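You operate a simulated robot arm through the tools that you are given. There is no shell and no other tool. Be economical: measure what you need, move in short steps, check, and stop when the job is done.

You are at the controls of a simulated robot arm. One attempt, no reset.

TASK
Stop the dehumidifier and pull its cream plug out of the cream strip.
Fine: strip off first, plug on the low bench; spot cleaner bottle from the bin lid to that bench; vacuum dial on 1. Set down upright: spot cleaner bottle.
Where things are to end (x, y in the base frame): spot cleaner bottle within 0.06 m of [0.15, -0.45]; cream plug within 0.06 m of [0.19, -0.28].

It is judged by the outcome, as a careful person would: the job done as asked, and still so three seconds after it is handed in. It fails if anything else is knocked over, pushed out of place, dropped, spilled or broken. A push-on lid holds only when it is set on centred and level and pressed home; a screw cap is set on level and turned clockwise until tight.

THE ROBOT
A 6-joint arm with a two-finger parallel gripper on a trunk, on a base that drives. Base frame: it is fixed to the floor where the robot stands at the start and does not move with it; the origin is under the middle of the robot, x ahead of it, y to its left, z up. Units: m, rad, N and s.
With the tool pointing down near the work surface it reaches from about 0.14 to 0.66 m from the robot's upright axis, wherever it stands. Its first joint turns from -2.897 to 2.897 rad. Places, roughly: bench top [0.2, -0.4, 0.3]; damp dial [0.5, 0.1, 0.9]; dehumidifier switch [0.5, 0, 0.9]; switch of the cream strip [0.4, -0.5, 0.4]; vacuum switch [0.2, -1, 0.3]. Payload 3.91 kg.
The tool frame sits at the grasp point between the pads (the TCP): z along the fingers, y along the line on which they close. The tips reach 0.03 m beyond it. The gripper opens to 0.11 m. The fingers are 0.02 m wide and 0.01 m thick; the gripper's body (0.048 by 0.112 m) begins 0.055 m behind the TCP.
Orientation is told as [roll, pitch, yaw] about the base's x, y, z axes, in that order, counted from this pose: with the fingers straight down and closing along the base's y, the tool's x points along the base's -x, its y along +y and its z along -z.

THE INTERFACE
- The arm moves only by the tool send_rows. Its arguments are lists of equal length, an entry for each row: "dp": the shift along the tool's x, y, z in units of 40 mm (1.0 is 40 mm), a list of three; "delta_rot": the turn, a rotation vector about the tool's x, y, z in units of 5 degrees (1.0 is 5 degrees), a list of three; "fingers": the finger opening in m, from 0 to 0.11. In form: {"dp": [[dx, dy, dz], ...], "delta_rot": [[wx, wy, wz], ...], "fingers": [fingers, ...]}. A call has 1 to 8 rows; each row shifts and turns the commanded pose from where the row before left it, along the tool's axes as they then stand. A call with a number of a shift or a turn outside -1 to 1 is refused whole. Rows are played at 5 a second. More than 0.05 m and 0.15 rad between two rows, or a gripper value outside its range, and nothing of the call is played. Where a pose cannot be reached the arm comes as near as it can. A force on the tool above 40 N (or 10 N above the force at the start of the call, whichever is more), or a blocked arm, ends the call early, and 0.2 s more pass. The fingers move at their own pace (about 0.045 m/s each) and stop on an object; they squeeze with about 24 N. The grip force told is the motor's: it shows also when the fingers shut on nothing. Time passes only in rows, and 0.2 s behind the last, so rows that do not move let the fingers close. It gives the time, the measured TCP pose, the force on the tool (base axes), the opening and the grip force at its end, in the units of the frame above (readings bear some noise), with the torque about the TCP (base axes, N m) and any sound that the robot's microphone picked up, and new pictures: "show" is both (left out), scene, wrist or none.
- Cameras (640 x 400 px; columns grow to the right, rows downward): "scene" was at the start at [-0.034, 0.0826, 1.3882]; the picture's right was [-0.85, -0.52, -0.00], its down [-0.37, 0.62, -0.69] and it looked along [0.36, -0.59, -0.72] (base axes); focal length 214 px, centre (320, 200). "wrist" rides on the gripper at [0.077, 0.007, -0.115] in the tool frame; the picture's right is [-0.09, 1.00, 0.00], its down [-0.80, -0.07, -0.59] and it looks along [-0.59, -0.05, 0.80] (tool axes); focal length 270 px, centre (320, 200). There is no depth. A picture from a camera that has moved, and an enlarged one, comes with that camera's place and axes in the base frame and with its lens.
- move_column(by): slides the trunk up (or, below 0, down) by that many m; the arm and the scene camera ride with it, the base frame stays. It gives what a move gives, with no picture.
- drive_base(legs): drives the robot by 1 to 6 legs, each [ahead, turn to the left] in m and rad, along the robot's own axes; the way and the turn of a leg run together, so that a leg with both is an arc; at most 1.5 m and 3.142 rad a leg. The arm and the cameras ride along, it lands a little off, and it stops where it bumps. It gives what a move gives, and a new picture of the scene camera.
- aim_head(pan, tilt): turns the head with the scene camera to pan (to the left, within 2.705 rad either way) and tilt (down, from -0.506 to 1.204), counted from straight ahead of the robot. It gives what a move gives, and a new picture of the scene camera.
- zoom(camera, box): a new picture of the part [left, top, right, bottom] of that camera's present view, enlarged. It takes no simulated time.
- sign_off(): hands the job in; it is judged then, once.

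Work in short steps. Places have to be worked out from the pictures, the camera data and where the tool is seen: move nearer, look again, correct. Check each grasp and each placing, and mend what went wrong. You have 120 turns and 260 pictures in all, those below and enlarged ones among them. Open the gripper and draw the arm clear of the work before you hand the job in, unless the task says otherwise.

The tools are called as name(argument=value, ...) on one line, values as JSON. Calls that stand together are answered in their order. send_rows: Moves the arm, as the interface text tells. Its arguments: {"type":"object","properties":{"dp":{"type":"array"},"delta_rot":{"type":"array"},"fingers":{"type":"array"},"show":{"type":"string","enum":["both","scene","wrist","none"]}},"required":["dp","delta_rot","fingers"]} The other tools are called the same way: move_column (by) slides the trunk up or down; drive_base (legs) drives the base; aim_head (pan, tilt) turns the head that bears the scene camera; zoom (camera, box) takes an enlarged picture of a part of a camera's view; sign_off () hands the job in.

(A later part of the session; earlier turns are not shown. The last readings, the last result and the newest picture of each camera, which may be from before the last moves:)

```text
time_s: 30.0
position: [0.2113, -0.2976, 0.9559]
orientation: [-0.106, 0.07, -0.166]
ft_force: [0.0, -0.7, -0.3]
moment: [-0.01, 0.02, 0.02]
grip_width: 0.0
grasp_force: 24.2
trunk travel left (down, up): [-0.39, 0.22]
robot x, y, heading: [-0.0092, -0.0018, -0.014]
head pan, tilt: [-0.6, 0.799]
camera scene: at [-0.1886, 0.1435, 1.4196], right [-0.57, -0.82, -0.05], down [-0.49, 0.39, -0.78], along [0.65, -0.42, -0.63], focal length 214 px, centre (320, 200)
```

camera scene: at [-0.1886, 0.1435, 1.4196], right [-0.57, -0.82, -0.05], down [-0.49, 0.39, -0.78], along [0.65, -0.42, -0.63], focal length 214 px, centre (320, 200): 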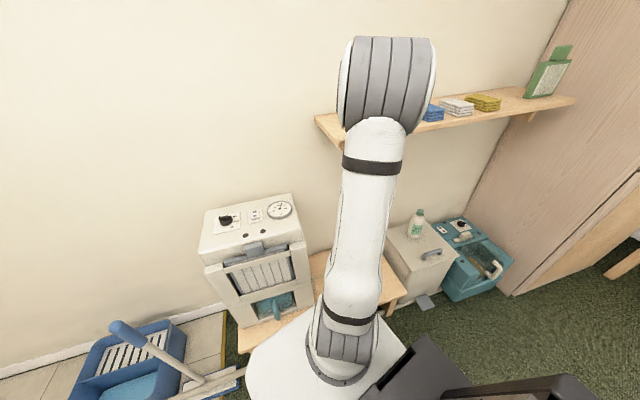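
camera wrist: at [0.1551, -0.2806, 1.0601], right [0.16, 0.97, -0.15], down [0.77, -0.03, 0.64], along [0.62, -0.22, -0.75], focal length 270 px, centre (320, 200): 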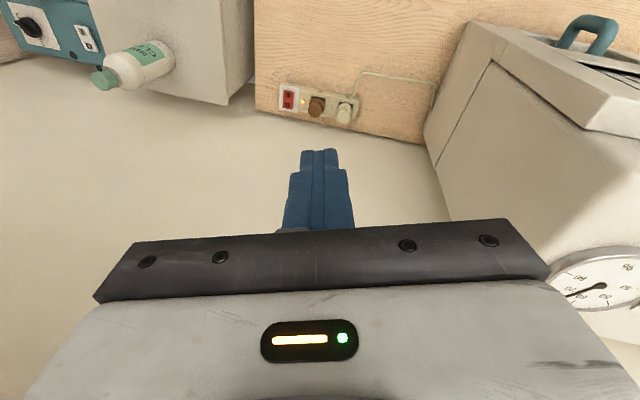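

I look from another angle at the hand/forearm region with zoom.

aim_head(pan=-1.45, tilt=0.55)

zoom(camera="scene", box=[0, 100, 320, 300])

zoom(camera="wrist", box=[0, 0, 640, 400])

```text
time_s: 31.2
position: [0.2102, -0.2977, 0.9563]
orientation: [-0.102, 0.07, -0.167]
ft_force: [-1.2, 0.2, -0.1]
moment: [-0.02, 0.01, 0.02]
grip_width: 0.0
grasp_force: 23.9
trunk travel left (down, up): [-0.39, 0.22]
robot x, y, heading: [-0.0103, 0.0039, -0.02]
head pan, tilt: [-1.45, 0.55]
camera scene: at [-0.2473, 0.1014, 1.435], right [-0.99, -0.11, -0.12], down [0.05, 0.49, -0.87], along [0.15, -0.86, -0.48], focal length 214 px, centre (320, 200)
```

scene: 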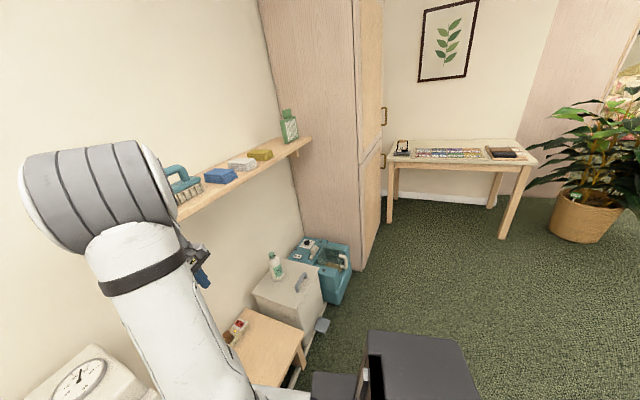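

```text
2.00 times, centred on (160, 200) of scene
camera zoom: at [-0.2473, 0.1014, 1.435], right [-0.99, -0.11, -0.12], down [0.05, 0.49, -0.87], along [0.15, -0.86, -0.48], focal length 429 px, centre (640, 200)
```

zoom: 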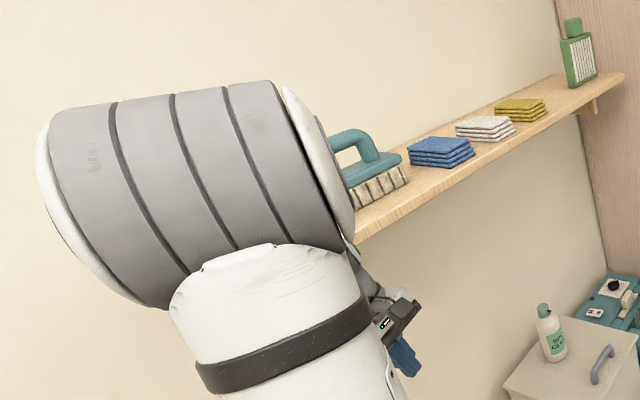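

```text
1.00 times, centred on (320, 200) of wrist (not enlarged: the box is as wide or as high as the picture)
camera zoom: at [0.147, -0.269, 1.0746], right [0.24, 0.96, -0.11], down [0.83, -0.15, 0.54], along [0.5, -0.22, -0.83], focal length 270 px, centre (320, 200)
```

zoom: 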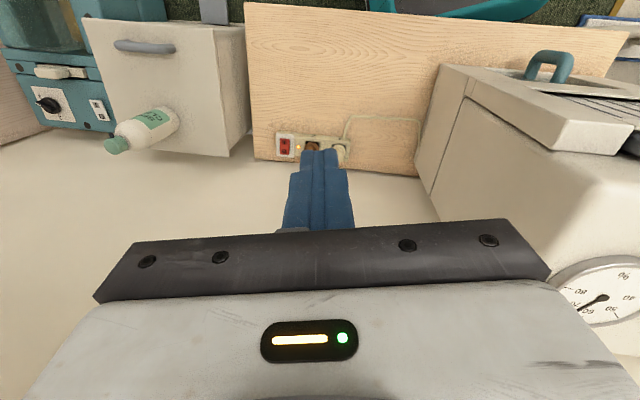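

No contact is visible in the pictures. I try very small steps upward so the controller doesn't stop at once, and read how the arm follows.

send_rows(dp=[[0, 0, -0.15], [0, 0, -0.15], [0, 0, -0.15], [0, 0, -0.15], [0, 0, -0.15], [0, 0, -0.15], [0, 0, -0.15], [0, 0, -0.15]], delta_rot=[[0, 0, 0], [0, 0, 0], [0, 0, 0], [0, 0, 0], [0, 0, 0], [0, 0, 0], [0, 0, 0], [0, 0, 0]], fingers=[0, 0, 0, 0, 0, 0, 0, 0], show="scene")

```text
time_s: 33.2
position: [0.1876, -0.2803, 0.9644]
orientation: [-0.054, 0.199, -0.275]
ft_force: [-0.5, 0.5, 0.6]
moment: [0.02, -0.01, 0.0]
grip_width: 0.0001
grasp_force: 24.1
trunk travel left (down, up): [-0.39, 0.22]
robot x, y, heading: [-0.015, -0.0023, -0.022]
head pan, tilt: [-1.45, 0.55]
stopped in row 8: the arm was blocked; the commanded pose is now the measured one
camera scene: at [-0.2491, 0.1032, 1.4357], right [-0.99, -0.1, -0.12], down [0.06, 0.49, -0.87], along [0.15, -0.86, -0.48], focal length 214 px, centre (320, 200)
```

scene: 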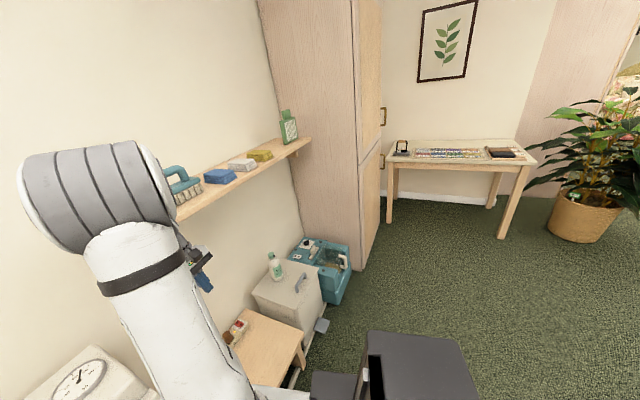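

The upper joints don't follow while the wrist does; the arm seems to be propping the leaning robot. A small turn of the base to the right would sweep the arm away from the shelf; I try that.

drive_base(legs=[[0, -0.12]])

```text
time_s: 34.1
position: [0.1863, -0.2805, 0.9652]
orientation: [-0.075, 0.201, -0.305]
ft_force: [0.6, 0.3, 0.5]
moment: [-0.02, 0.0, 0.04]
grip_width: 0.0002
grasp_force: 24.3
trunk travel left (down, up): [-0.39, 0.22]
robot x, y, heading: [-0.0144, -0.0061, -0.043]
head pan, tilt: [-1.45, 0.55]
camera scene: at [-0.2353, 0.1216, 1.4362], right [-0.99, -0.08, -0.11], down [0.06, 0.48, -0.87], along [0.12, -0.87, -0.47], focal length 214 px, centre (320, 200)
```

scene: 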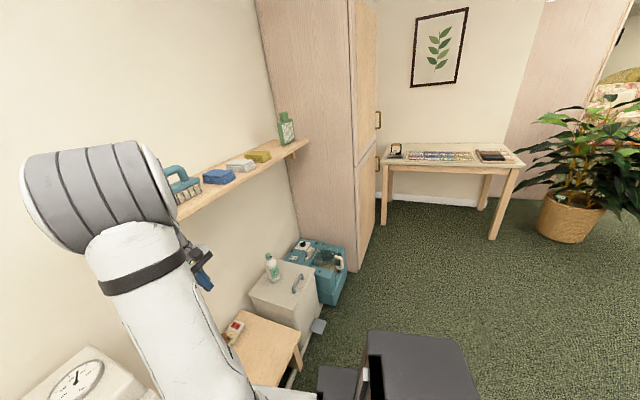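

It turned a little without being blocked. I continue turning right in a larger step.

drive_base(legs=[[0, -0.3]])

```text
time_s: 34.9
position: [0.1663, -0.2716, 0.9767]
orientation: [-0.13, 0.298, -0.571]
ft_force: [0.7, -0.2, 0.1]
moment: [-0.01, 0.01, -0.01]
grip_width: 0.0003
grasp_force: 23.7
trunk travel left (down, up): [-0.39, 0.22]
robot x, y, heading: [-0.0181, -0.0, -0.04]
head pan, tilt: [-1.45, 0.55]
stopped in leg 1: the robot was blocked; the commanded pose is now the measured one
camera scene: at [-0.2515, 0.1028, 1.4351], right [-0.99, -0.08, -0.12], down [0.07, 0.5, -0.87], along [0.13, -0.86, -0.48], focal length 214 px, centre (320, 200)
```

scene: 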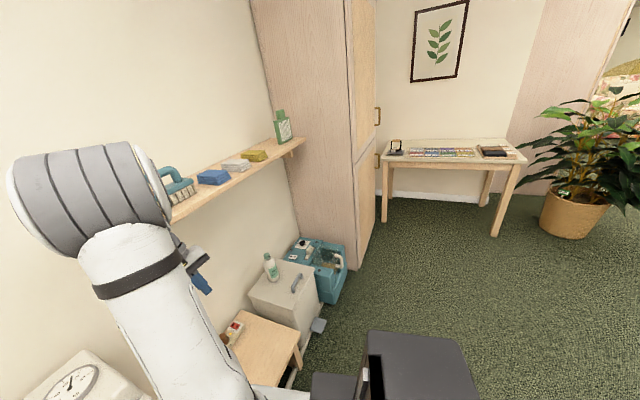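

The hand stayed at the same height when the trunk rose, hinting it is held from above. I lower the trunk a bit and compare.

move_column(by=-0.08)

aim_head(pan=-0.2, tilt=0.9)

```text
time_s: 36.0
position: [0.1935, -0.2966, 0.962]
orientation: [-0.168, 0.104, -0.581]
ft_force: [0.7, -0.2, 0.1]
moment: [-0.01, -0.04, -0.01]
grip_width: 0.0
grasp_force: 24.2
trunk travel left (down, up): [-0.31, 0.3]
robot x, y, heading: [-0.0161, 0.002, -0.04]
head pan, tilt: [-1.45, 0.55]
```

```text
time_s: 37.5
position: [0.1938, -0.2949, 0.9639]
orientation: [-0.166, 0.103, -0.581]
ft_force: [-0.2, 0.1, 0.4]
moment: [-0.01, -0.03, -0.03]
grip_width: 0.0002
grasp_force: 23.7
trunk travel left (down, up): [-0.31, 0.3]
robot x, y, heading: [-0.0151, 0.0025, -0.044]
head pan, tilt: [-0.201, 0.901]
camera scene: at [-0.1675, 0.1665, 1.3339], right [-0.24, -0.97, 0.0], down [-0.68, 0.17, -0.71], along [0.69, -0.17, -0.7], focal length 214 px, centre (320, 200)
```

scene: 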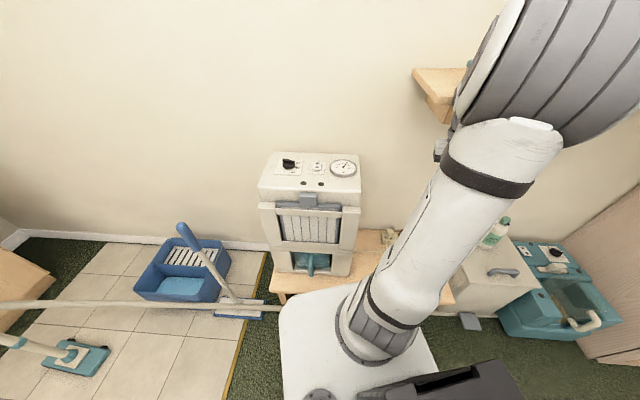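

Lowering the trunk reduces the lean somewhat. I continue lowering.

move_column(by=-0.12)

aim_head(pan=-0.3, tilt=0.5)

```text
time_s: 37.9
position: [0.1924, -0.301, 0.9646]
orientation: [-0.204, 0.077, -0.682]
ft_force: [1.0, 0.4, -0.4]
moment: [0.0, 0.02, -0.02]
grip_width: 0.0001
grasp_force: 23.8
trunk travel left (down, up): [-0.296, 0.314]
robot x, y, heading: [-0.0177, 0.0, -0.038]
head pan, tilt: [-0.201, 0.901]
stopped: the arm was blocked; the commanded pose is now the measured one
```

```text
time_s: 38.8
position: [0.1921, -0.3007, 0.9639]
orientation: [-0.2, 0.077, -0.681]
ft_force: [0.0, 0.0, 0.2]
moment: [-0.01, -0.04, -0.01]
grip_width: 0.0003
grasp_force: 24.5
trunk travel left (down, up): [-0.296, 0.314]
robot x, y, heading: [-0.0168, -0.0001, -0.039]
head pan, tilt: [-0.3, 0.499]
camera scene: at [-0.1586, 0.1562, 1.3553], right [-0.33, -0.94, -0.02], down [-0.34, 0.14, -0.93], along [0.88, -0.31, -0.37], focal length 214 px, centre (320, 200)
```

scene: 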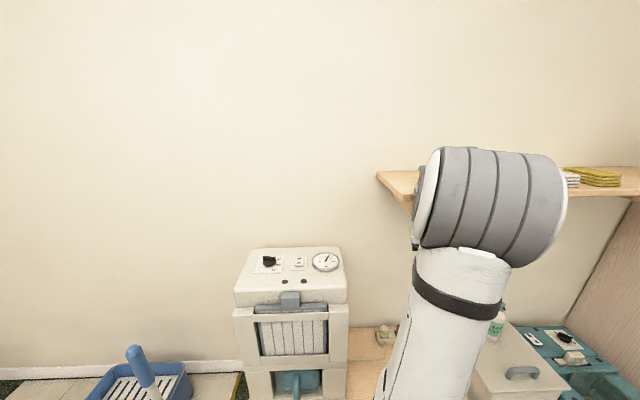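

The hand stays fixed in space whatever the body does, so it is wedged at something. I zoom at the shelf end next to the drum.

zoom(camera="scene", box=[350, 130, 510, 270])

zoom(camera="wrist", box=[0, 0, 640, 400])

aim_head(pan=0.1, tilt=0.6)

zoom(camera="scene", box=[440, 40, 640, 240])

```text
2.86 times, centred on (430, 200) of scene
camera zoom: at [-0.1586, 0.1562, 1.3553], right [-0.33, -0.94, -0.02], down [-0.34, 0.14, -0.93], along [0.88, -0.31, -0.37], focal length 613 px, centre (6, 200)
```

zoom: 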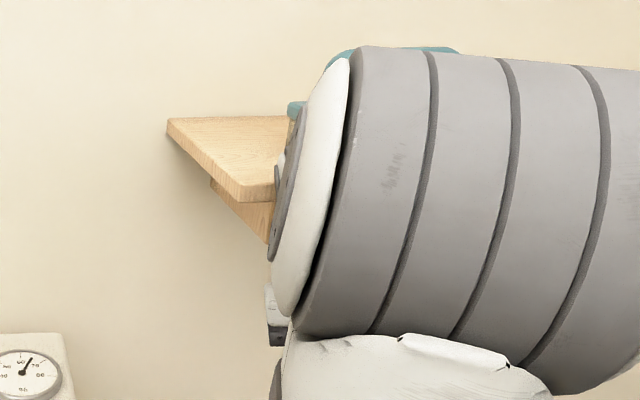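

```text
1.00 times, centred on (320, 200) of wrist (not enlarged: the box is as wide or as high as the picture)
camera zoom: at [0.1587, -0.2357, 1.0801], right [0.67, 0.71, -0.2], down [0.69, -0.49, 0.53], along [0.28, -0.5, -0.82], focal length 270 px, centre (320, 200)
```

zoom: 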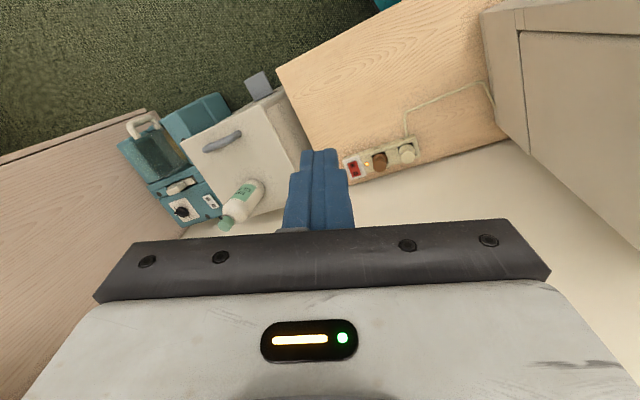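

```text
time_s: 39.7
position: [0.1919, -0.3006, 0.9632]
orientation: [-0.2, 0.077, -0.683]
ft_force: [0.5, 0.5, -0.5]
moment: [0.02, 0.05, 0.02]
grip_width: 0.0
grasp_force: 24.1
trunk travel left (down, up): [-0.296, 0.314]
robot x, y, heading: [-0.0174, 0.0014, -0.046]
head pan, tilt: [0.099, 0.6]
camera scene: at [-0.1549, 0.1916, 1.3457], right [0.05, -1.0, 0.03], down [-0.46, -0.05, -0.89], along [0.89, 0.03, -0.46], focal length 214 px, centre (320, 200)
```

scene: 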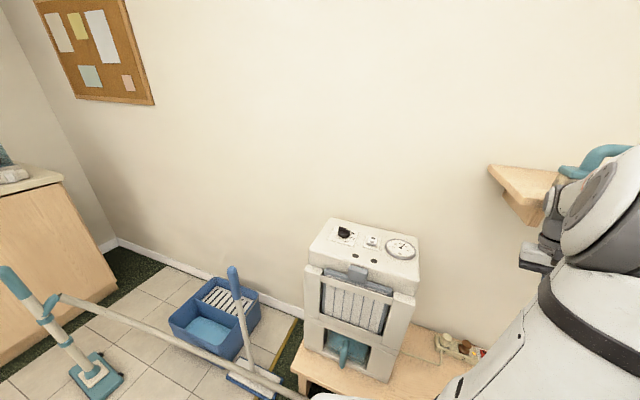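

```text
2.00 times, centred on (540, 140) of scene
camera zoom: at [-0.1549, 0.1916, 1.3457], right [0.05, -1.0, 0.03], down [-0.46, -0.05, -0.89], along [0.89, 0.03, -0.46], focal length 429 px, centre (-120, 320)
```

zoom: 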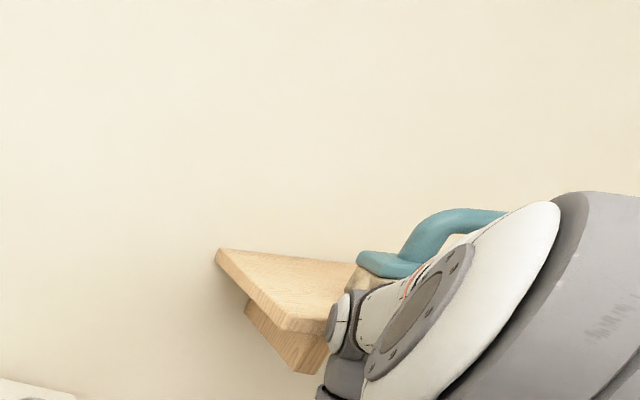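

Now I see it: the wrist joint/forearm is pressed against the shelf's front corner. I pull the hand back toward the robot in very small steps so the motion isn't cut off.

send_rows(dp=[[0.12, -0.1, 0], [0.12, -0.1, 0], [0.12, -0.1, 0], [0.12, -0.1, 0], [0.12, -0.1, 0], [0.12, -0.1, 0], [0.12, -0.1, 0], [0.12, -0.1, 0]], delta_rot=[[0, 0, 0], [0, 0, 0], [0, 0, 0], [0, 0, 0], [0, 0, 0], [0, 0, 0], [0, 0, 0], [0, 0, 0]], fingers=[0, 0, 0, 0, 0, 0, 0, 0], show="scene")

```text
time_s: 41.7
position: [0.1849, -0.304, 0.9681]
orientation: [-0.242, 0.095, -0.711]
ft_force: [-0.3, -0.6, -0.9]
moment: [0.01, -0.02, -0.01]
grip_width: 0.0
grasp_force: 23.8
trunk travel left (down, up): [-0.296, 0.314]
robot x, y, heading: [-0.0213, -0.0019, -0.042]
head pan, tilt: [0.099, 0.6]
stopped in row 8: the arm was blocked; the commanded pose is now the measured one
camera scene: at [-0.1553, 0.1921, 1.3447], right [0.05, -1.0, 0.03], down [-0.46, -0.06, -0.89], along [0.89, 0.03, -0.46], focal length 214 px, centre (320, 200)
```

scene: 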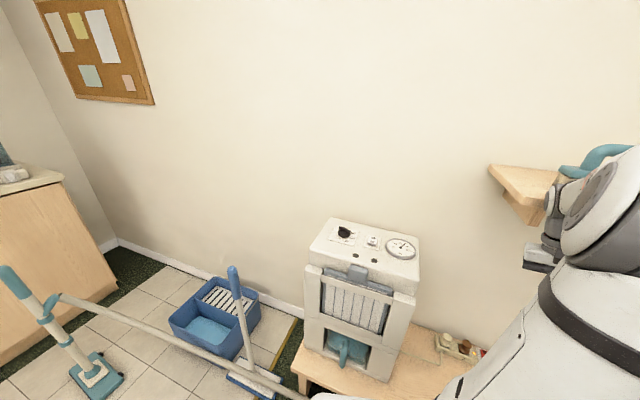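

The upper joints still don't follow. The wrist sits right at the shelf's left corner, so I try moving left (+y) past the shelf's end.

send_rows(dp=[[0.3, 0.36, 0], [0.3, 0.36, 0], [0.3, 0.36, 0], [0.3, 0.36, 0], [0.3, 0.36, 0], [0.3, 0.36, 0]], delta_rot=[[0, 0, 0], [0, 0, 0], [0, 0, 0], [0, 0, 0], [0, 0, 0], [0, 0, 0]], fingers=[0, 0, 0, 0, 0, 0], show="scene")

```text
time_s: 43.2
position: [0.1864, -0.2663, 0.9405]
orientation: [-0.236, 0.094, -0.941]
ft_force: [-0.6, 0.0, 0.3]
moment: [-0.02, -0.07, -0.02]
grip_width: 0.0001
grasp_force: 23.9
trunk travel left (down, up): [-0.296, 0.314]
robot x, y, heading: [-0.0161, -0.0023, -0.044]
head pan, tilt: [0.099, 0.6]
stopped in row 6: the arm was blocked; the commanded pose is now the measured one
camera scene: at [-0.1536, 0.1851, 1.3445], right [0.05, -1.0, 0.03], down [-0.46, -0.05, -0.89], along [0.89, 0.04, -0.46], focal length 214 px, centre (320, 200)
```

scene: 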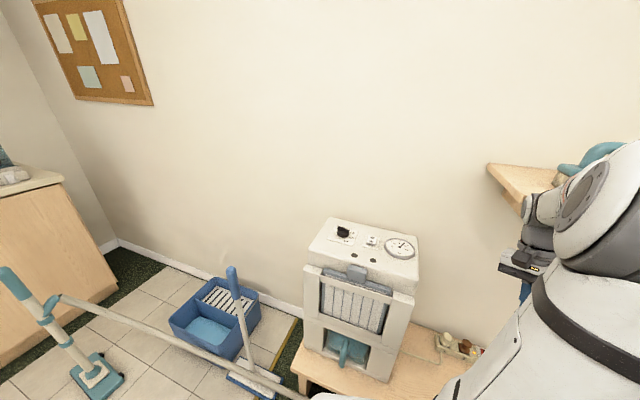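

That moved it. I continue left in the same manner.

send_rows(dp=[[0.4, 0.3, 0], [0.4, 0.3, 0], [0.4, 0.3, 0], [0.4, 0.3, 0], [0.4, 0.3, 0], [0.4, 0.3, 0], [0.4, 0.3, 0], [0.4, 0.3, 0]], delta_rot=[[0, 0, 0], [0, 0, 0], [0, 0, 0], [0, 0, 0], [0, 0, 0], [0, 0, 0], [0, 0, 0], [0, 0, 0]], fingers=[0, 0, 0, 0, 0, 0, 0, 0], show="scene")

```text
time_s: 44.3
position: [0.3581, -0.2171, 0.8423]
orientation: [-0.406, 0.28, -1.004]
ft_force: [2.1, -1.2, -4.3]
moment: [0.12, 0.32, -0.08]
grip_width: 0.0001
grasp_force: 24.2
trunk travel left (down, up): [-0.296, 0.314]
robot x, y, heading: [-0.0188, -0.0012, -0.045]
head pan, tilt: [0.099, 0.6]
stopped in row 5: the force on the tool passed its limit at 64 N (the readings are from after the stop); the commanded pose is now the measured one
camera scene: at [0.0674, 0.1527, 1.3484], right [0.06, -1.0, -0.01], down [-0.61, -0.03, -0.8], along [0.79, 0.05, -0.61], focal length 214 px, centre (320, 200)
```

scene: 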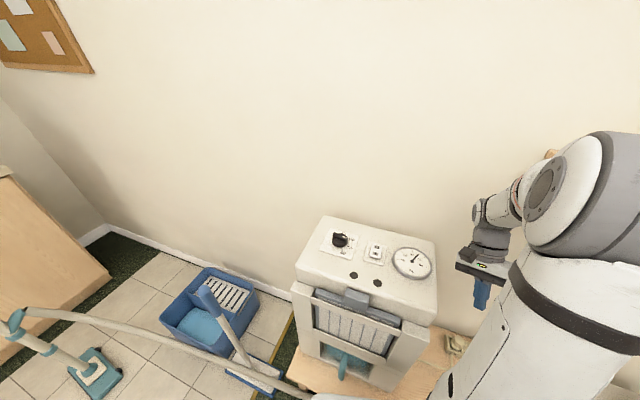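

It came free. I let it settle and look again from both cameras.

aim_head(pan=-0.2, tilt=0.8)

zoom(camera="wrist", box=[0, 0, 640, 400])

```text
time_s: 45.1
position: [0.3131, -0.2162, 0.8655]
orientation: [-0.364, 0.244, -1.0]
ft_force: [4.1, 0.6, -4.3]
moment: [0.04, 0.5, -0.05]
grip_width: 0.0
grasp_force: 24.0
trunk travel left (down, up): [-0.296, 0.314]
robot x, y, heading: [-0.0174, 0.0007, -0.045]
head pan, tilt: [-0.201, 0.799]
camera scene: at [0.004, 0.1322, 1.3345], right [-0.24, -0.97, 0.0], down [-0.7, 0.18, -0.69], along [0.67, -0.17, -0.72], focal length 214 px, centre (320, 200)
```

scene: 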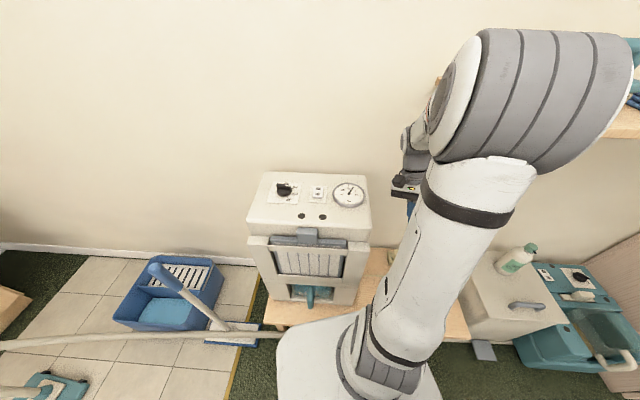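

```text
1.00 times, centred on (320, 200) of wrist (not enlarged: the box is as wide or as high as the picture)
camera zoom: at [0.3266, -0.1505, 0.9853], right [0.78, 0.5, -0.36], down [0.62, -0.69, 0.37], along [-0.07, -0.52, -0.85], focal length 270 px, centre (320, 200)
```

zoom: 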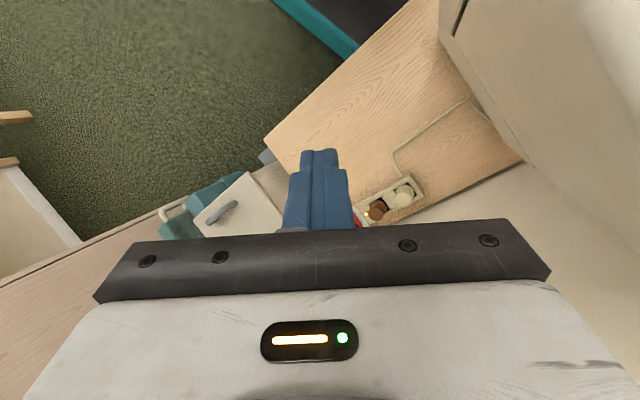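

The robot is upright again, and nothing looks displaced. I draw the hand straight back from the wall, away from dehumidifier and shelf.

send_rows(dp=[[0.4, -0.55, 0.32], [0.4, -0.55, 0.32], [0.4, -0.55, 0.32]], delta_rot=[[0, 0, 0], [0, 0, 0], [0, 0, 0]], fingers=[0, 0, 0])

```text
time_s: 45.9
position: [0.1848, -0.2131, 0.8803]
orientation: [-0.322, 0.216, -0.993]
ft_force: [-3.3, 0.9, 1.4]
moment: [0.01, -0.4, 0.0]
grip_width: 0.0
grasp_force: 24.4
trunk travel left (down, up): [-0.296, 0.314]
robot x, y, heading: [-0.0176, -0.003, -0.039]
head pan, tilt: [-0.201, 0.799]
camera scene: at [-0.019, 0.135, 1.3346], right [-0.24, -0.97, 0.0], down [-0.69, 0.17, -0.7], along [0.68, -0.17, -0.71], focal length 214 px, centre (320, 200)
camera wrist: at [0.1923, -0.1471, 1.0009], right [0.8, 0.5, -0.33], down [0.6, -0.69, 0.4], along [-0.03, -0.52, -0.85], focal length 270 px, centre (320, 200)
```

scene: 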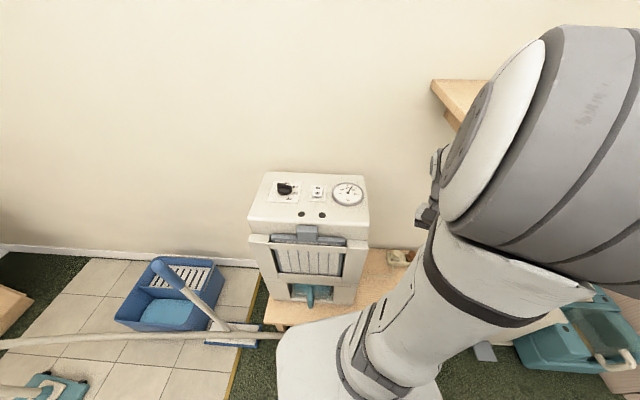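
wrist: 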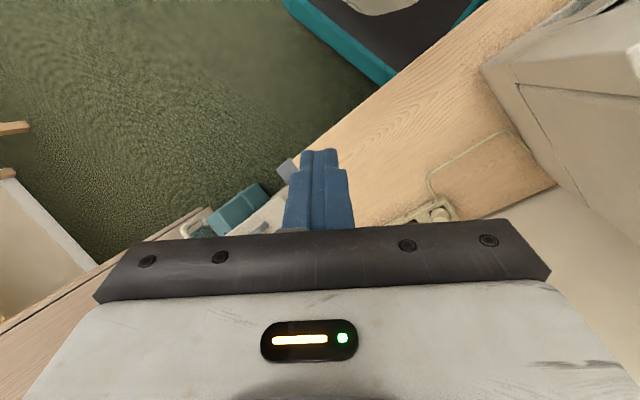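

Free now. To get room from the shelf, I back the robot straight away from the wall before re-posing the arm low.

drive_base(legs=[[-0.3, 0]])

```text
time_s: 48.0
position: [-0.1094, -0.2001, 0.8789]
orientation: [-0.33, 0.219, -0.994]
ft_force: [0.8, 0.0, 0.6]
moment: [-0.03, 0.03, 0.03]
grip_width: 0.0001
grasp_force: 23.7
trunk travel left (down, up): [-0.296, 0.314]
robot x, y, heading: [-0.3189, 0.0161, -0.05]
head pan, tilt: [-0.201, 0.799]
camera scene: at [-0.3091, 0.1474, 1.3348], right [-0.24, -0.97, 0.0], down [-0.7, 0.17, -0.7], along [0.68, -0.17, -0.72], focal length 214 px, centre (320, 200)
```

scene: 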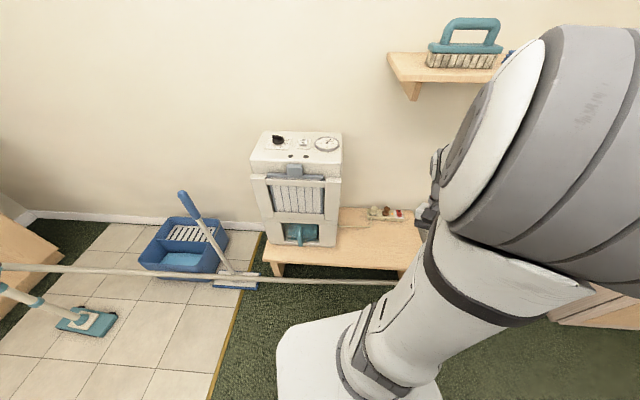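

I enlarge the shelf, bench, and the long pole to check that they're in order.

zoom(camera="scene", box=[200, 130, 440, 300])

aim_head(pan=-0.7, tilt=0.6)

aim_head(pan=0.5, tilt=0.8)

```text
2.35 times, centred on (320, 215) of scene
camera zoom: at [-0.3091, 0.1474, 1.3348], right [-0.24, -0.97, 0.0], down [-0.7, 0.17, -0.7], along [0.68, -0.17, -0.72], focal length 505 px, centre (320, 165)
```

zoom: 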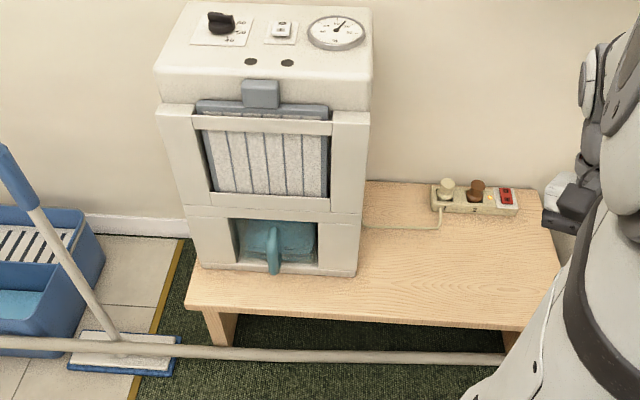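

```text
time_s: 48.9
position: [-0.1092, -0.2006, 0.8785]
orientation: [-0.329, 0.22, -0.994]
ft_force: [0.3, -0.3, -0.4]
moment: [0.0, 0.0, 0.01]
grip_width: 0.0
grasp_force: 24.2
trunk travel left (down, up): [-0.296, 0.314]
robot x, y, heading: [-0.3183, 0.0152, -0.045]
head pan, tilt: [-0.7, 0.6]
camera scene: at [-0.3225, 0.1072, 1.3516], right [-0.68, -0.74, 0.0], down [-0.42, 0.38, -0.82], along [0.61, -0.56, -0.57], focal length 214 px, centre (320, 200)
```

scene: 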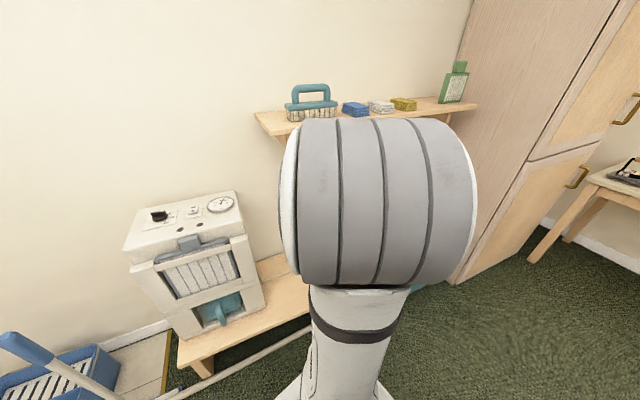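

```text
time_s: 50.3
position: [-0.1094, -0.2, 0.8789]
orientation: [-0.33, 0.22, -0.996]
ft_force: [0.2, -0.3, 0.1]
moment: [-0.01, 0.01, -0.03]
grip_width: 0.0
grasp_force: 23.6
trunk travel left (down, up): [-0.296, 0.314]
robot x, y, heading: [-0.3217, 0.0165, -0.043]
head pan, tilt: [0.499, 0.799]
camera scene: at [-0.3149, 0.2024, 1.3348], right [0.44, -0.9, 0.0], down [-0.64, -0.31, -0.7], along [0.63, 0.31, -0.72], focal length 214 px, centre (320, 200)
```

scene: 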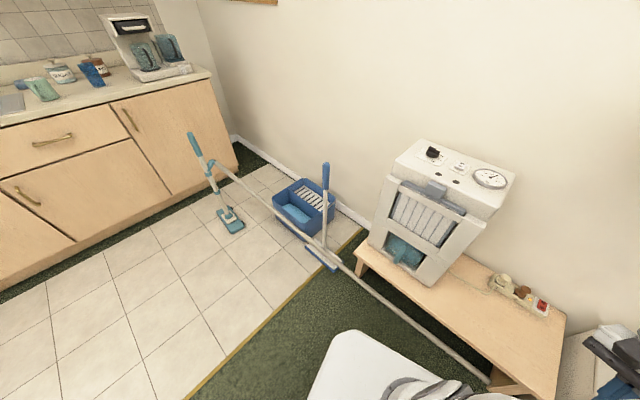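

Everything else looks in place (brush, dehumidifier, strip, bottle). I straighten the tool to vertical here in the open, then turn it square to the wall (yaw about −0.3).

send_rows(dp=[[0, 0, 0], [0, 0, 0], [0, 0, 0], [0, 0, 0], [0, 0, 0]], delta_rot=[[-0.74, -0.52, 0], [-0.74, -0.52, 0], [-0.74, -0.52, 0], [-0.74, -0.52, 0], [-0.74, -0.52, 0]], fingers=[0, 0, 0, 0, 0], show="none")

send_rows(dp=[[0, 0, 0], [0, 0, 0], [0, 0, 0], [0, 0, 0], [0, 0, 0], [0, 0, 0], [0, 0, 0], [0, 0, 0]], delta_rot=[[0, 0, -0.9], [0, 0, -0.9], [0, 0, -0.9], [0, 0, -0.9], [0, 0, -0.9], [0, 0, -0.9], [0, 0, -0.9], [0, 0, -0.9]], fingers=[0, 0, 0, 0, 0, 0, 0, 0], show="scene")

```text
time_s: 51.5
position: [-0.1098, -0.2005, 0.8781]
orientation: [-0.001, -0.004, -0.958]
ft_force: [-0.5, -0.2, -0.1]
moment: [-0.03, 0.04, 0.0]
grip_width: 0.0002
grasp_force: 23.3
trunk travel left (down, up): [-0.296, 0.314]
robot x, y, heading: [-0.3188, 0.0167, -0.042]
head pan, tilt: [0.499, 0.799]
```

```text
time_s: 53.3
position: [-0.1108, -0.1994, 0.8789]
orientation: [-0.004, -0.002, -0.329]
ft_force: [0.0, 0.3, 0.3]
moment: [-0.04, 0.0, 0.0]
grip_width: 0.0
grasp_force: 24.0
trunk travel left (down, up): [-0.296, 0.314]
robot x, y, heading: [-0.3173, 0.0128, -0.047]
head pan, tilt: [0.499, 0.799]
camera scene: at [-0.315, 0.2024, 1.3348], right [0.44, -0.9, 0.0], down [-0.64, -0.31, -0.7], along [0.63, 0.31, -0.72], focal length 214 px, centre (320, 200)
```

scene: 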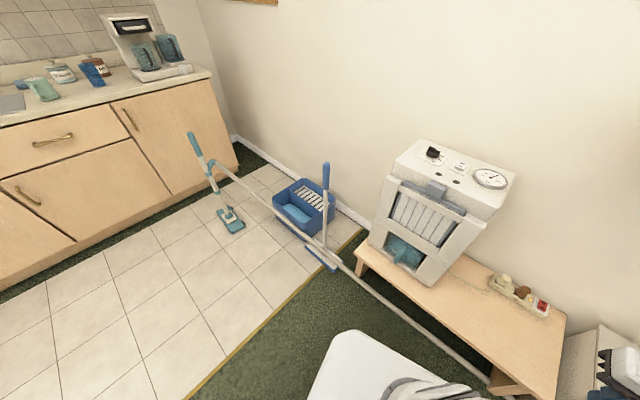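

I lower the trunk fully (arm riding along, clear of everything here), then drive to about (−0.16, −0.40), facing the wall.

move_column(by=-0.29)

drive_base(legs=[[0, -1.16], [0.44, 0]])

```text
time_s: 56.2
position: [-0.1096, -0.2006, 0.5887]
orientation: [-0.004, -0.001, -0.33]
ft_force: [-0.3, -0.2, 0.3]
moment: [0.02, 0.01, 0.0]
grip_width: 0.0001
grasp_force: 24.0
trunk travel left (down, up): [-0.006, 0.604]
robot x, y, heading: [-0.3199, 0.0155, -0.047]
head pan, tilt: [0.499, 0.799]
```

```text
time_s: 61.3
position: [-0.3117, -0.5803, 0.5877]
orientation: [-0.001, 0.003, -1.483]
ft_force: [0.7, -0.3, -0.4]
moment: [0.03, 0.03, -0.02]
grip_width: 0.0
grasp_force: 23.9
trunk travel left (down, up): [-0.006, 0.604]
robot x, y, heading: [-0.1982, -0.3025, -1.168]
head pan, tilt: [0.499, 0.799]
stopped in leg 2: the robot was blocked; the commanded pose is now the measured one
camera scene: at [-0.0271, -0.2229, 1.0448], right [-0.62, -0.79, 0.0], down [-0.56, 0.44, -0.7], along [0.55, -0.43, -0.72], focal length 214 px, centre (320, 200)
```

scene: 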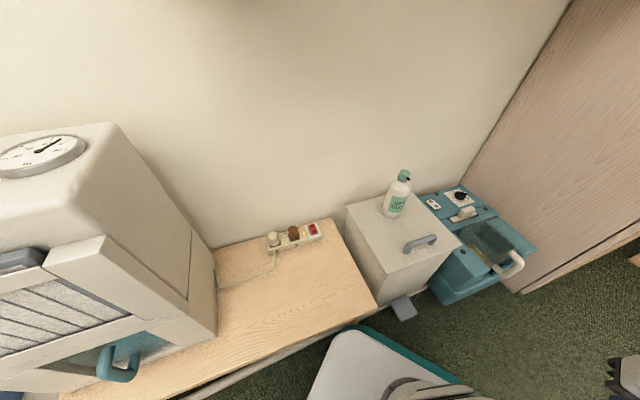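

Blocked: the base's front-left corner is near the bench's right leg/hose. I zoom to check there.

zoom(camera="scene", box=[180, 260, 480, 400])

aim_head(pan=0.5, tilt=1.15)

```text
2.13 times, centred on (330, 330) of scene
camera zoom: at [-0.0271, -0.2229, 1.0448], right [-0.62, -0.79, 0.0], down [-0.56, 0.44, -0.7], along [0.55, -0.43, -0.72], focal length 458 px, centre (299, -77)
```

zoom: 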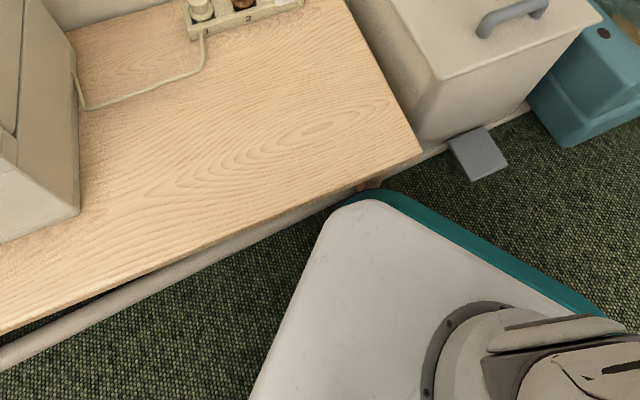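

```text
time_s: 62.2
position: [-0.3119, -0.5803, 0.5878]
orientation: [-0.002, 0.0, -1.482]
ft_force: [0.0, 0.1, 0.6]
moment: [0.02, 0.0, 0.0]
grip_width: 0.0
grasp_force: 24.2
trunk travel left (down, up): [-0.006, 0.604]
robot x, y, heading: [-0.1958, -0.3008, -1.164]
head pan, tilt: [0.499, 1.15]
camera scene: at [-0.0436, -0.2099, 1.02], right [-0.62, -0.79, 0.0], down [-0.72, 0.56, -0.41], along [0.32, -0.25, -0.91], focal length 214 px, centre (320, 200)
```

scene: 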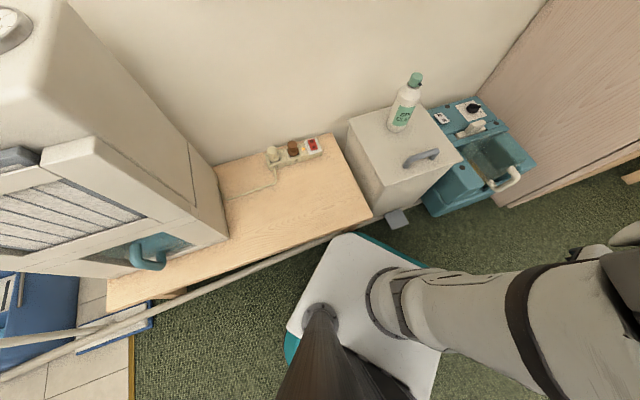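

I back off slightly, turn to face the wall squarely, and move forward a little.

drive_base(legs=[[-0.06, 0], [0, 0.864], [0.09, 0]])

aim_head(pan=-0.2, tilt=0.75)

```text
time_s: 66.1
position: [0.0007, -0.541, 0.5889]
orientation: [-0.002, 0.001, -0.627]
ft_force: [-0.9, -0.4, -0.7]
moment: [0.01, -0.01, 0.0]
grip_width: 0.0003
grasp_force: 24.4
trunk travel left (down, up): [-0.006, 0.604]
robot x, y, heading: [-0.1352, -0.2698, -0.314]
head pan, tilt: [0.499, 1.15]
camera scene: at [-0.1026, -0.0927, 1.02], right [0.18, -0.98, 0.0], down [-0.9, -0.17, -0.41], along [0.4, 0.07, -0.91], focal length 214 px, centre (320, 200)
```

scene: 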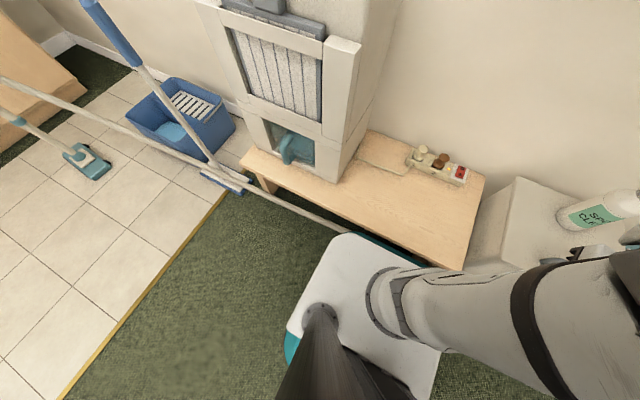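

```text
time_s: 67.1
position: [-0.0006, -0.5416, 0.5885]
orientation: [-0.002, 0.001, -0.626]
ft_force: [0.8, 0.8, -0.1]
moment: [-0.02, 0.01, 0.02]
grip_width: 0.0001
grasp_force: 24.2
trunk travel left (down, up): [-0.006, 0.604]
robot x, y, heading: [-0.1373, -0.2729, -0.309]
head pan, tilt: [-0.201, 0.75]
camera scene: at [-0.0888, -0.1446, 1.0487], right [-0.49, -0.87, 0.0], down [-0.59, 0.34, -0.73], along [0.64, -0.36, -0.68], focal length 214 px, centre (320, 200)
```

scene: 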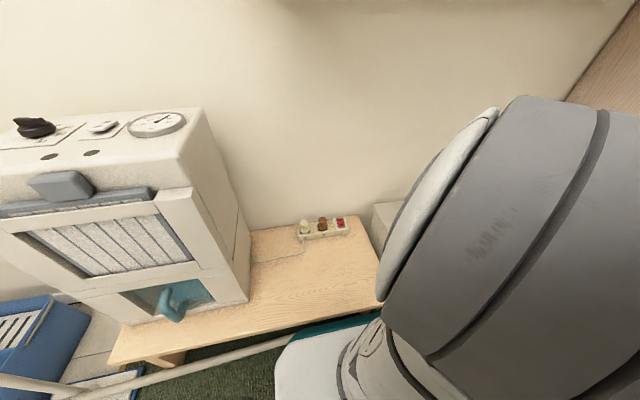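

Stationed well. I square the tool to the wall, then move it over the bench, short of the strip, to view it.

send_rows(dp=[[0, 0, 0], [0, 0, 0], [0, 0, 0], [0, 0, 0]], delta_rot=[[0, 0, -0.92], [0, 0, -0.92], [0, 0, -0.92], [0, 0, -0.92]], fingers=[0, 0, 0, 0], show="none")

send_rows(dp=[[-0.7, 0.6, 0], [-0.7, 0.6, 0], [-0.8, 0.5, 0], [-0.9, 0.5, 0], [-0.9, 0.5, 0], [-0.9, 0.4, 0], [-0.9, 0.3, 0]], delta_rot=[[0, 0, 0], [0, 0, 0], [0, 0, 0], [0, 0, 0], [0, 0, 0], [0, 0, 0], [0, 0, 0]], fingers=[0, 0, 0, 0, 0, 0, 0])

```text
time_s: 68.1
position: [-0.0001, -0.5414, 0.5881]
orientation: [-0.002, 0.004, -0.302]
ft_force: [-0.2, -0.5, -0.1]
moment: [-0.01, 0.01, 0.02]
grip_width: 0.0
grasp_force: 23.7
trunk travel left (down, up): [-0.006, 0.604]
robot x, y, heading: [-0.1386, -0.2716, -0.313]
head pan, tilt: [-0.201, 0.75]
```

```text
time_s: 69.7
position: [0.2634, -0.4801, 0.5876]
orientation: [0.0, 0.002, -0.304]
ft_force: [-0.2, 0.0, -0.6]
moment: [0.04, -0.01, 0.0]
grip_width: 0.0002
grasp_force: 23.9
trunk travel left (down, up): [-0.006, 0.604]
robot x, y, heading: [-0.1356, -0.2683, -0.311]
head pan, tilt: [-0.201, 0.75]
camera scene: at [-0.0891, -0.1446, 1.0488], right [-0.49, -0.87, 0.0], down [-0.59, 0.34, -0.73], along [0.64, -0.36, -0.68], focal length 214 px, centre (320, 200)
camera wrist: at [0.1921, -0.4517, 0.7021], right [0.38, 0.92, 0.0], down [0.74, -0.31, 0.59], along [0.55, -0.23, -0.8], focal length 270 px, centre (320, 200)
```

scene: 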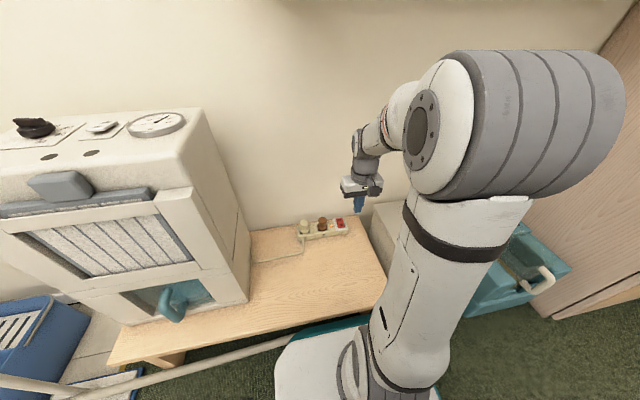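
wrist: 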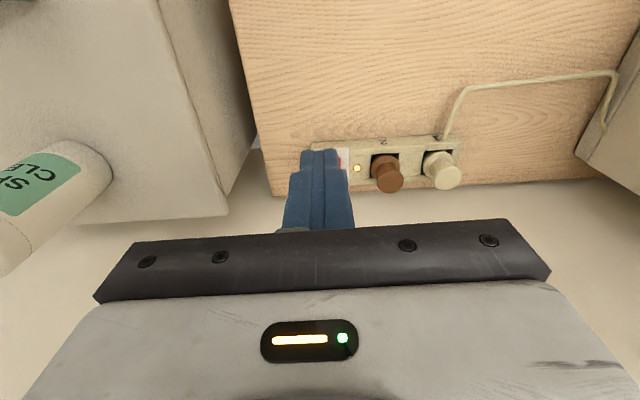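

The fingers hide the switch. I shift the hand left to see the whole strip.

send_rows(dp=[[0, 0.9, 0.5], [0, 0.9, 0.5], [0, 0.4, 0.5]], delta_rot=[[0, 0, 0], [0, 0, 0], [0, 0, 0]], fingers=[0, 0, 0], show="none")

zoom(camera="wrist", box=[180, 60, 420, 210])

```text
time_s: 70.5
position: [0.2888, -0.3964, 0.5281]
orientation: [-0.002, 0.002, -0.303]
ft_force: [0.0, 0.3, 0.5]
moment: [-0.03, 0.0, 0.04]
grip_width: 0.0003
grasp_force: 23.7
trunk travel left (down, up): [-0.006, 0.604]
robot x, y, heading: [-0.1354, -0.269, -0.319]
head pan, tilt: [-0.201, 0.75]
```

```text
2.67 times, centred on (300, 135) of wrist
camera zoom: at [0.2182, -0.3681, 0.6421], right [0.38, 0.92, 0.0], down [0.74, -0.31, 0.59], along [0.55, -0.23, -0.8], focal length 721 px, centre (373, 373)
```

zoom: 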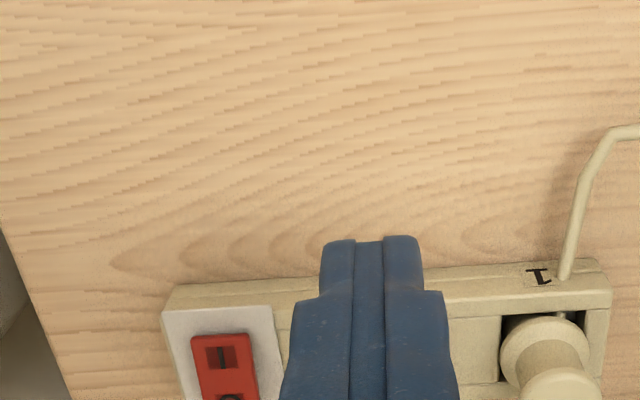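

I enlarge slightly lower to see the whole switch.

zoom(camera="wrist", box=[180, 130, 420, 280])

zoom(camera="scene", box=[270, 190, 390, 265])

```text
2.67 times, centred on (300, 205) of wrist
camera zoom: at [0.2182, -0.3681, 0.6421], right [0.38, 0.92, 0.0], down [0.74, -0.31, 0.59], along [0.55, -0.23, -0.8], focal length 721 px, centre (373, 187)
```

zoom: 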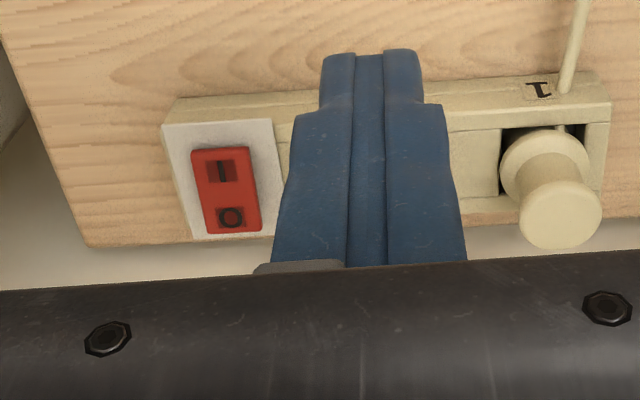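

```text
5.33 times, centred on (330, 228) of scene
camera zoom: at [-0.0888, -0.1447, 1.0488], right [-0.49, -0.87, 0.0], down [-0.59, 0.34, -0.73], along [0.64, -0.36, -0.68], focal length 1144 px, centre (267, 53)
```

zoom: 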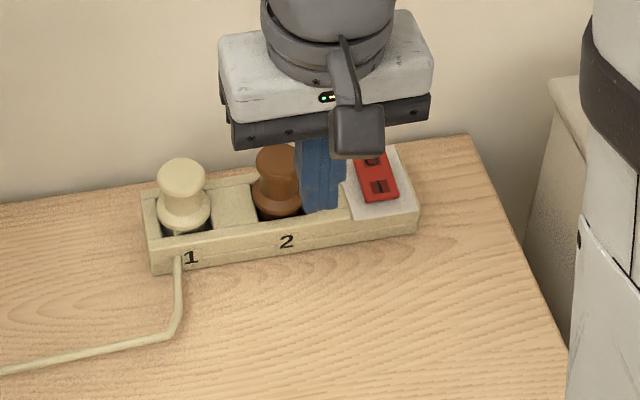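

O is the wall-side half, at about (0.417, −0.531). I move the closed fingertips above it.

send_rows(dp=[[-0.834, -0.456, 0], [-0.834, -0.456, 0], [-0.834, -0.456, 0], [-0.834, -0.456, 0], [-0.834, -0.456, 0], [0, 0, 0.9], [0, 0, 0.9]], delta_rot=[[0, 0, 0], [0, 0, 0], [0, 0, 0], [0, 0, 0], [0, 0, 0], [0, 0, 0], [0, 0, 0]], fingers=[0, 0, 0, 0, 0, 0, 0], show="none")

zoom(camera="wrist", box=[200, 60, 440, 210])

zoom(camera="scene", box=[270, 180, 390, 255])

```text
time_s: 71.8
position: [0.4152, -0.5283, 0.5271]
orientation: [-0.001, 0.009, -0.304]
ft_force: [-18.3, 10.3, 11.5]
moment: [-1.29, -2.17, -0.16]
grip_width: 0.0002
grasp_force: 24.5
trunk travel left (down, up): [-0.006, 0.604]
robot x, y, heading: [-0.1406, -0.2696, -0.315]
head pan, tilt: [-0.201, 0.75]
stopped in row 6: the force on the tool passed its limit at 88 N (the readings are from after the stop); the commanded pose is now the measured one
```

```text
2.67 times, centred on (320, 135) of wrist
camera zoom: at [0.3448, -0.4998, 0.6421], right [0.38, 0.92, 0.0], down [0.75, -0.31, 0.59], along [0.54, -0.22, -0.81], focal length 721 px, centre (320, 373)
```

zoom: 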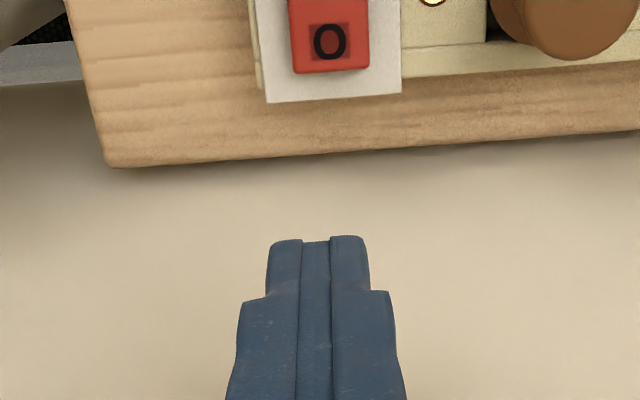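

```text
5.33 times, centred on (330, 218) of scene
camera zoom: at [-0.0907, -0.1437, 1.049], right [-0.49, -0.87, 0.0], down [-0.59, 0.34, -0.73], along [0.64, -0.36, -0.68], focal length 1144 px, centre (267, 107)
```

zoom: 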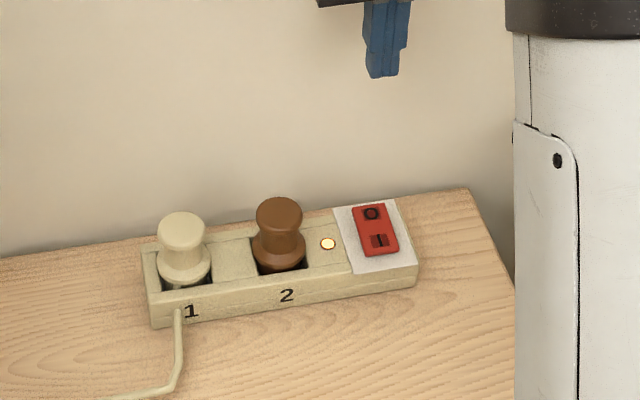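

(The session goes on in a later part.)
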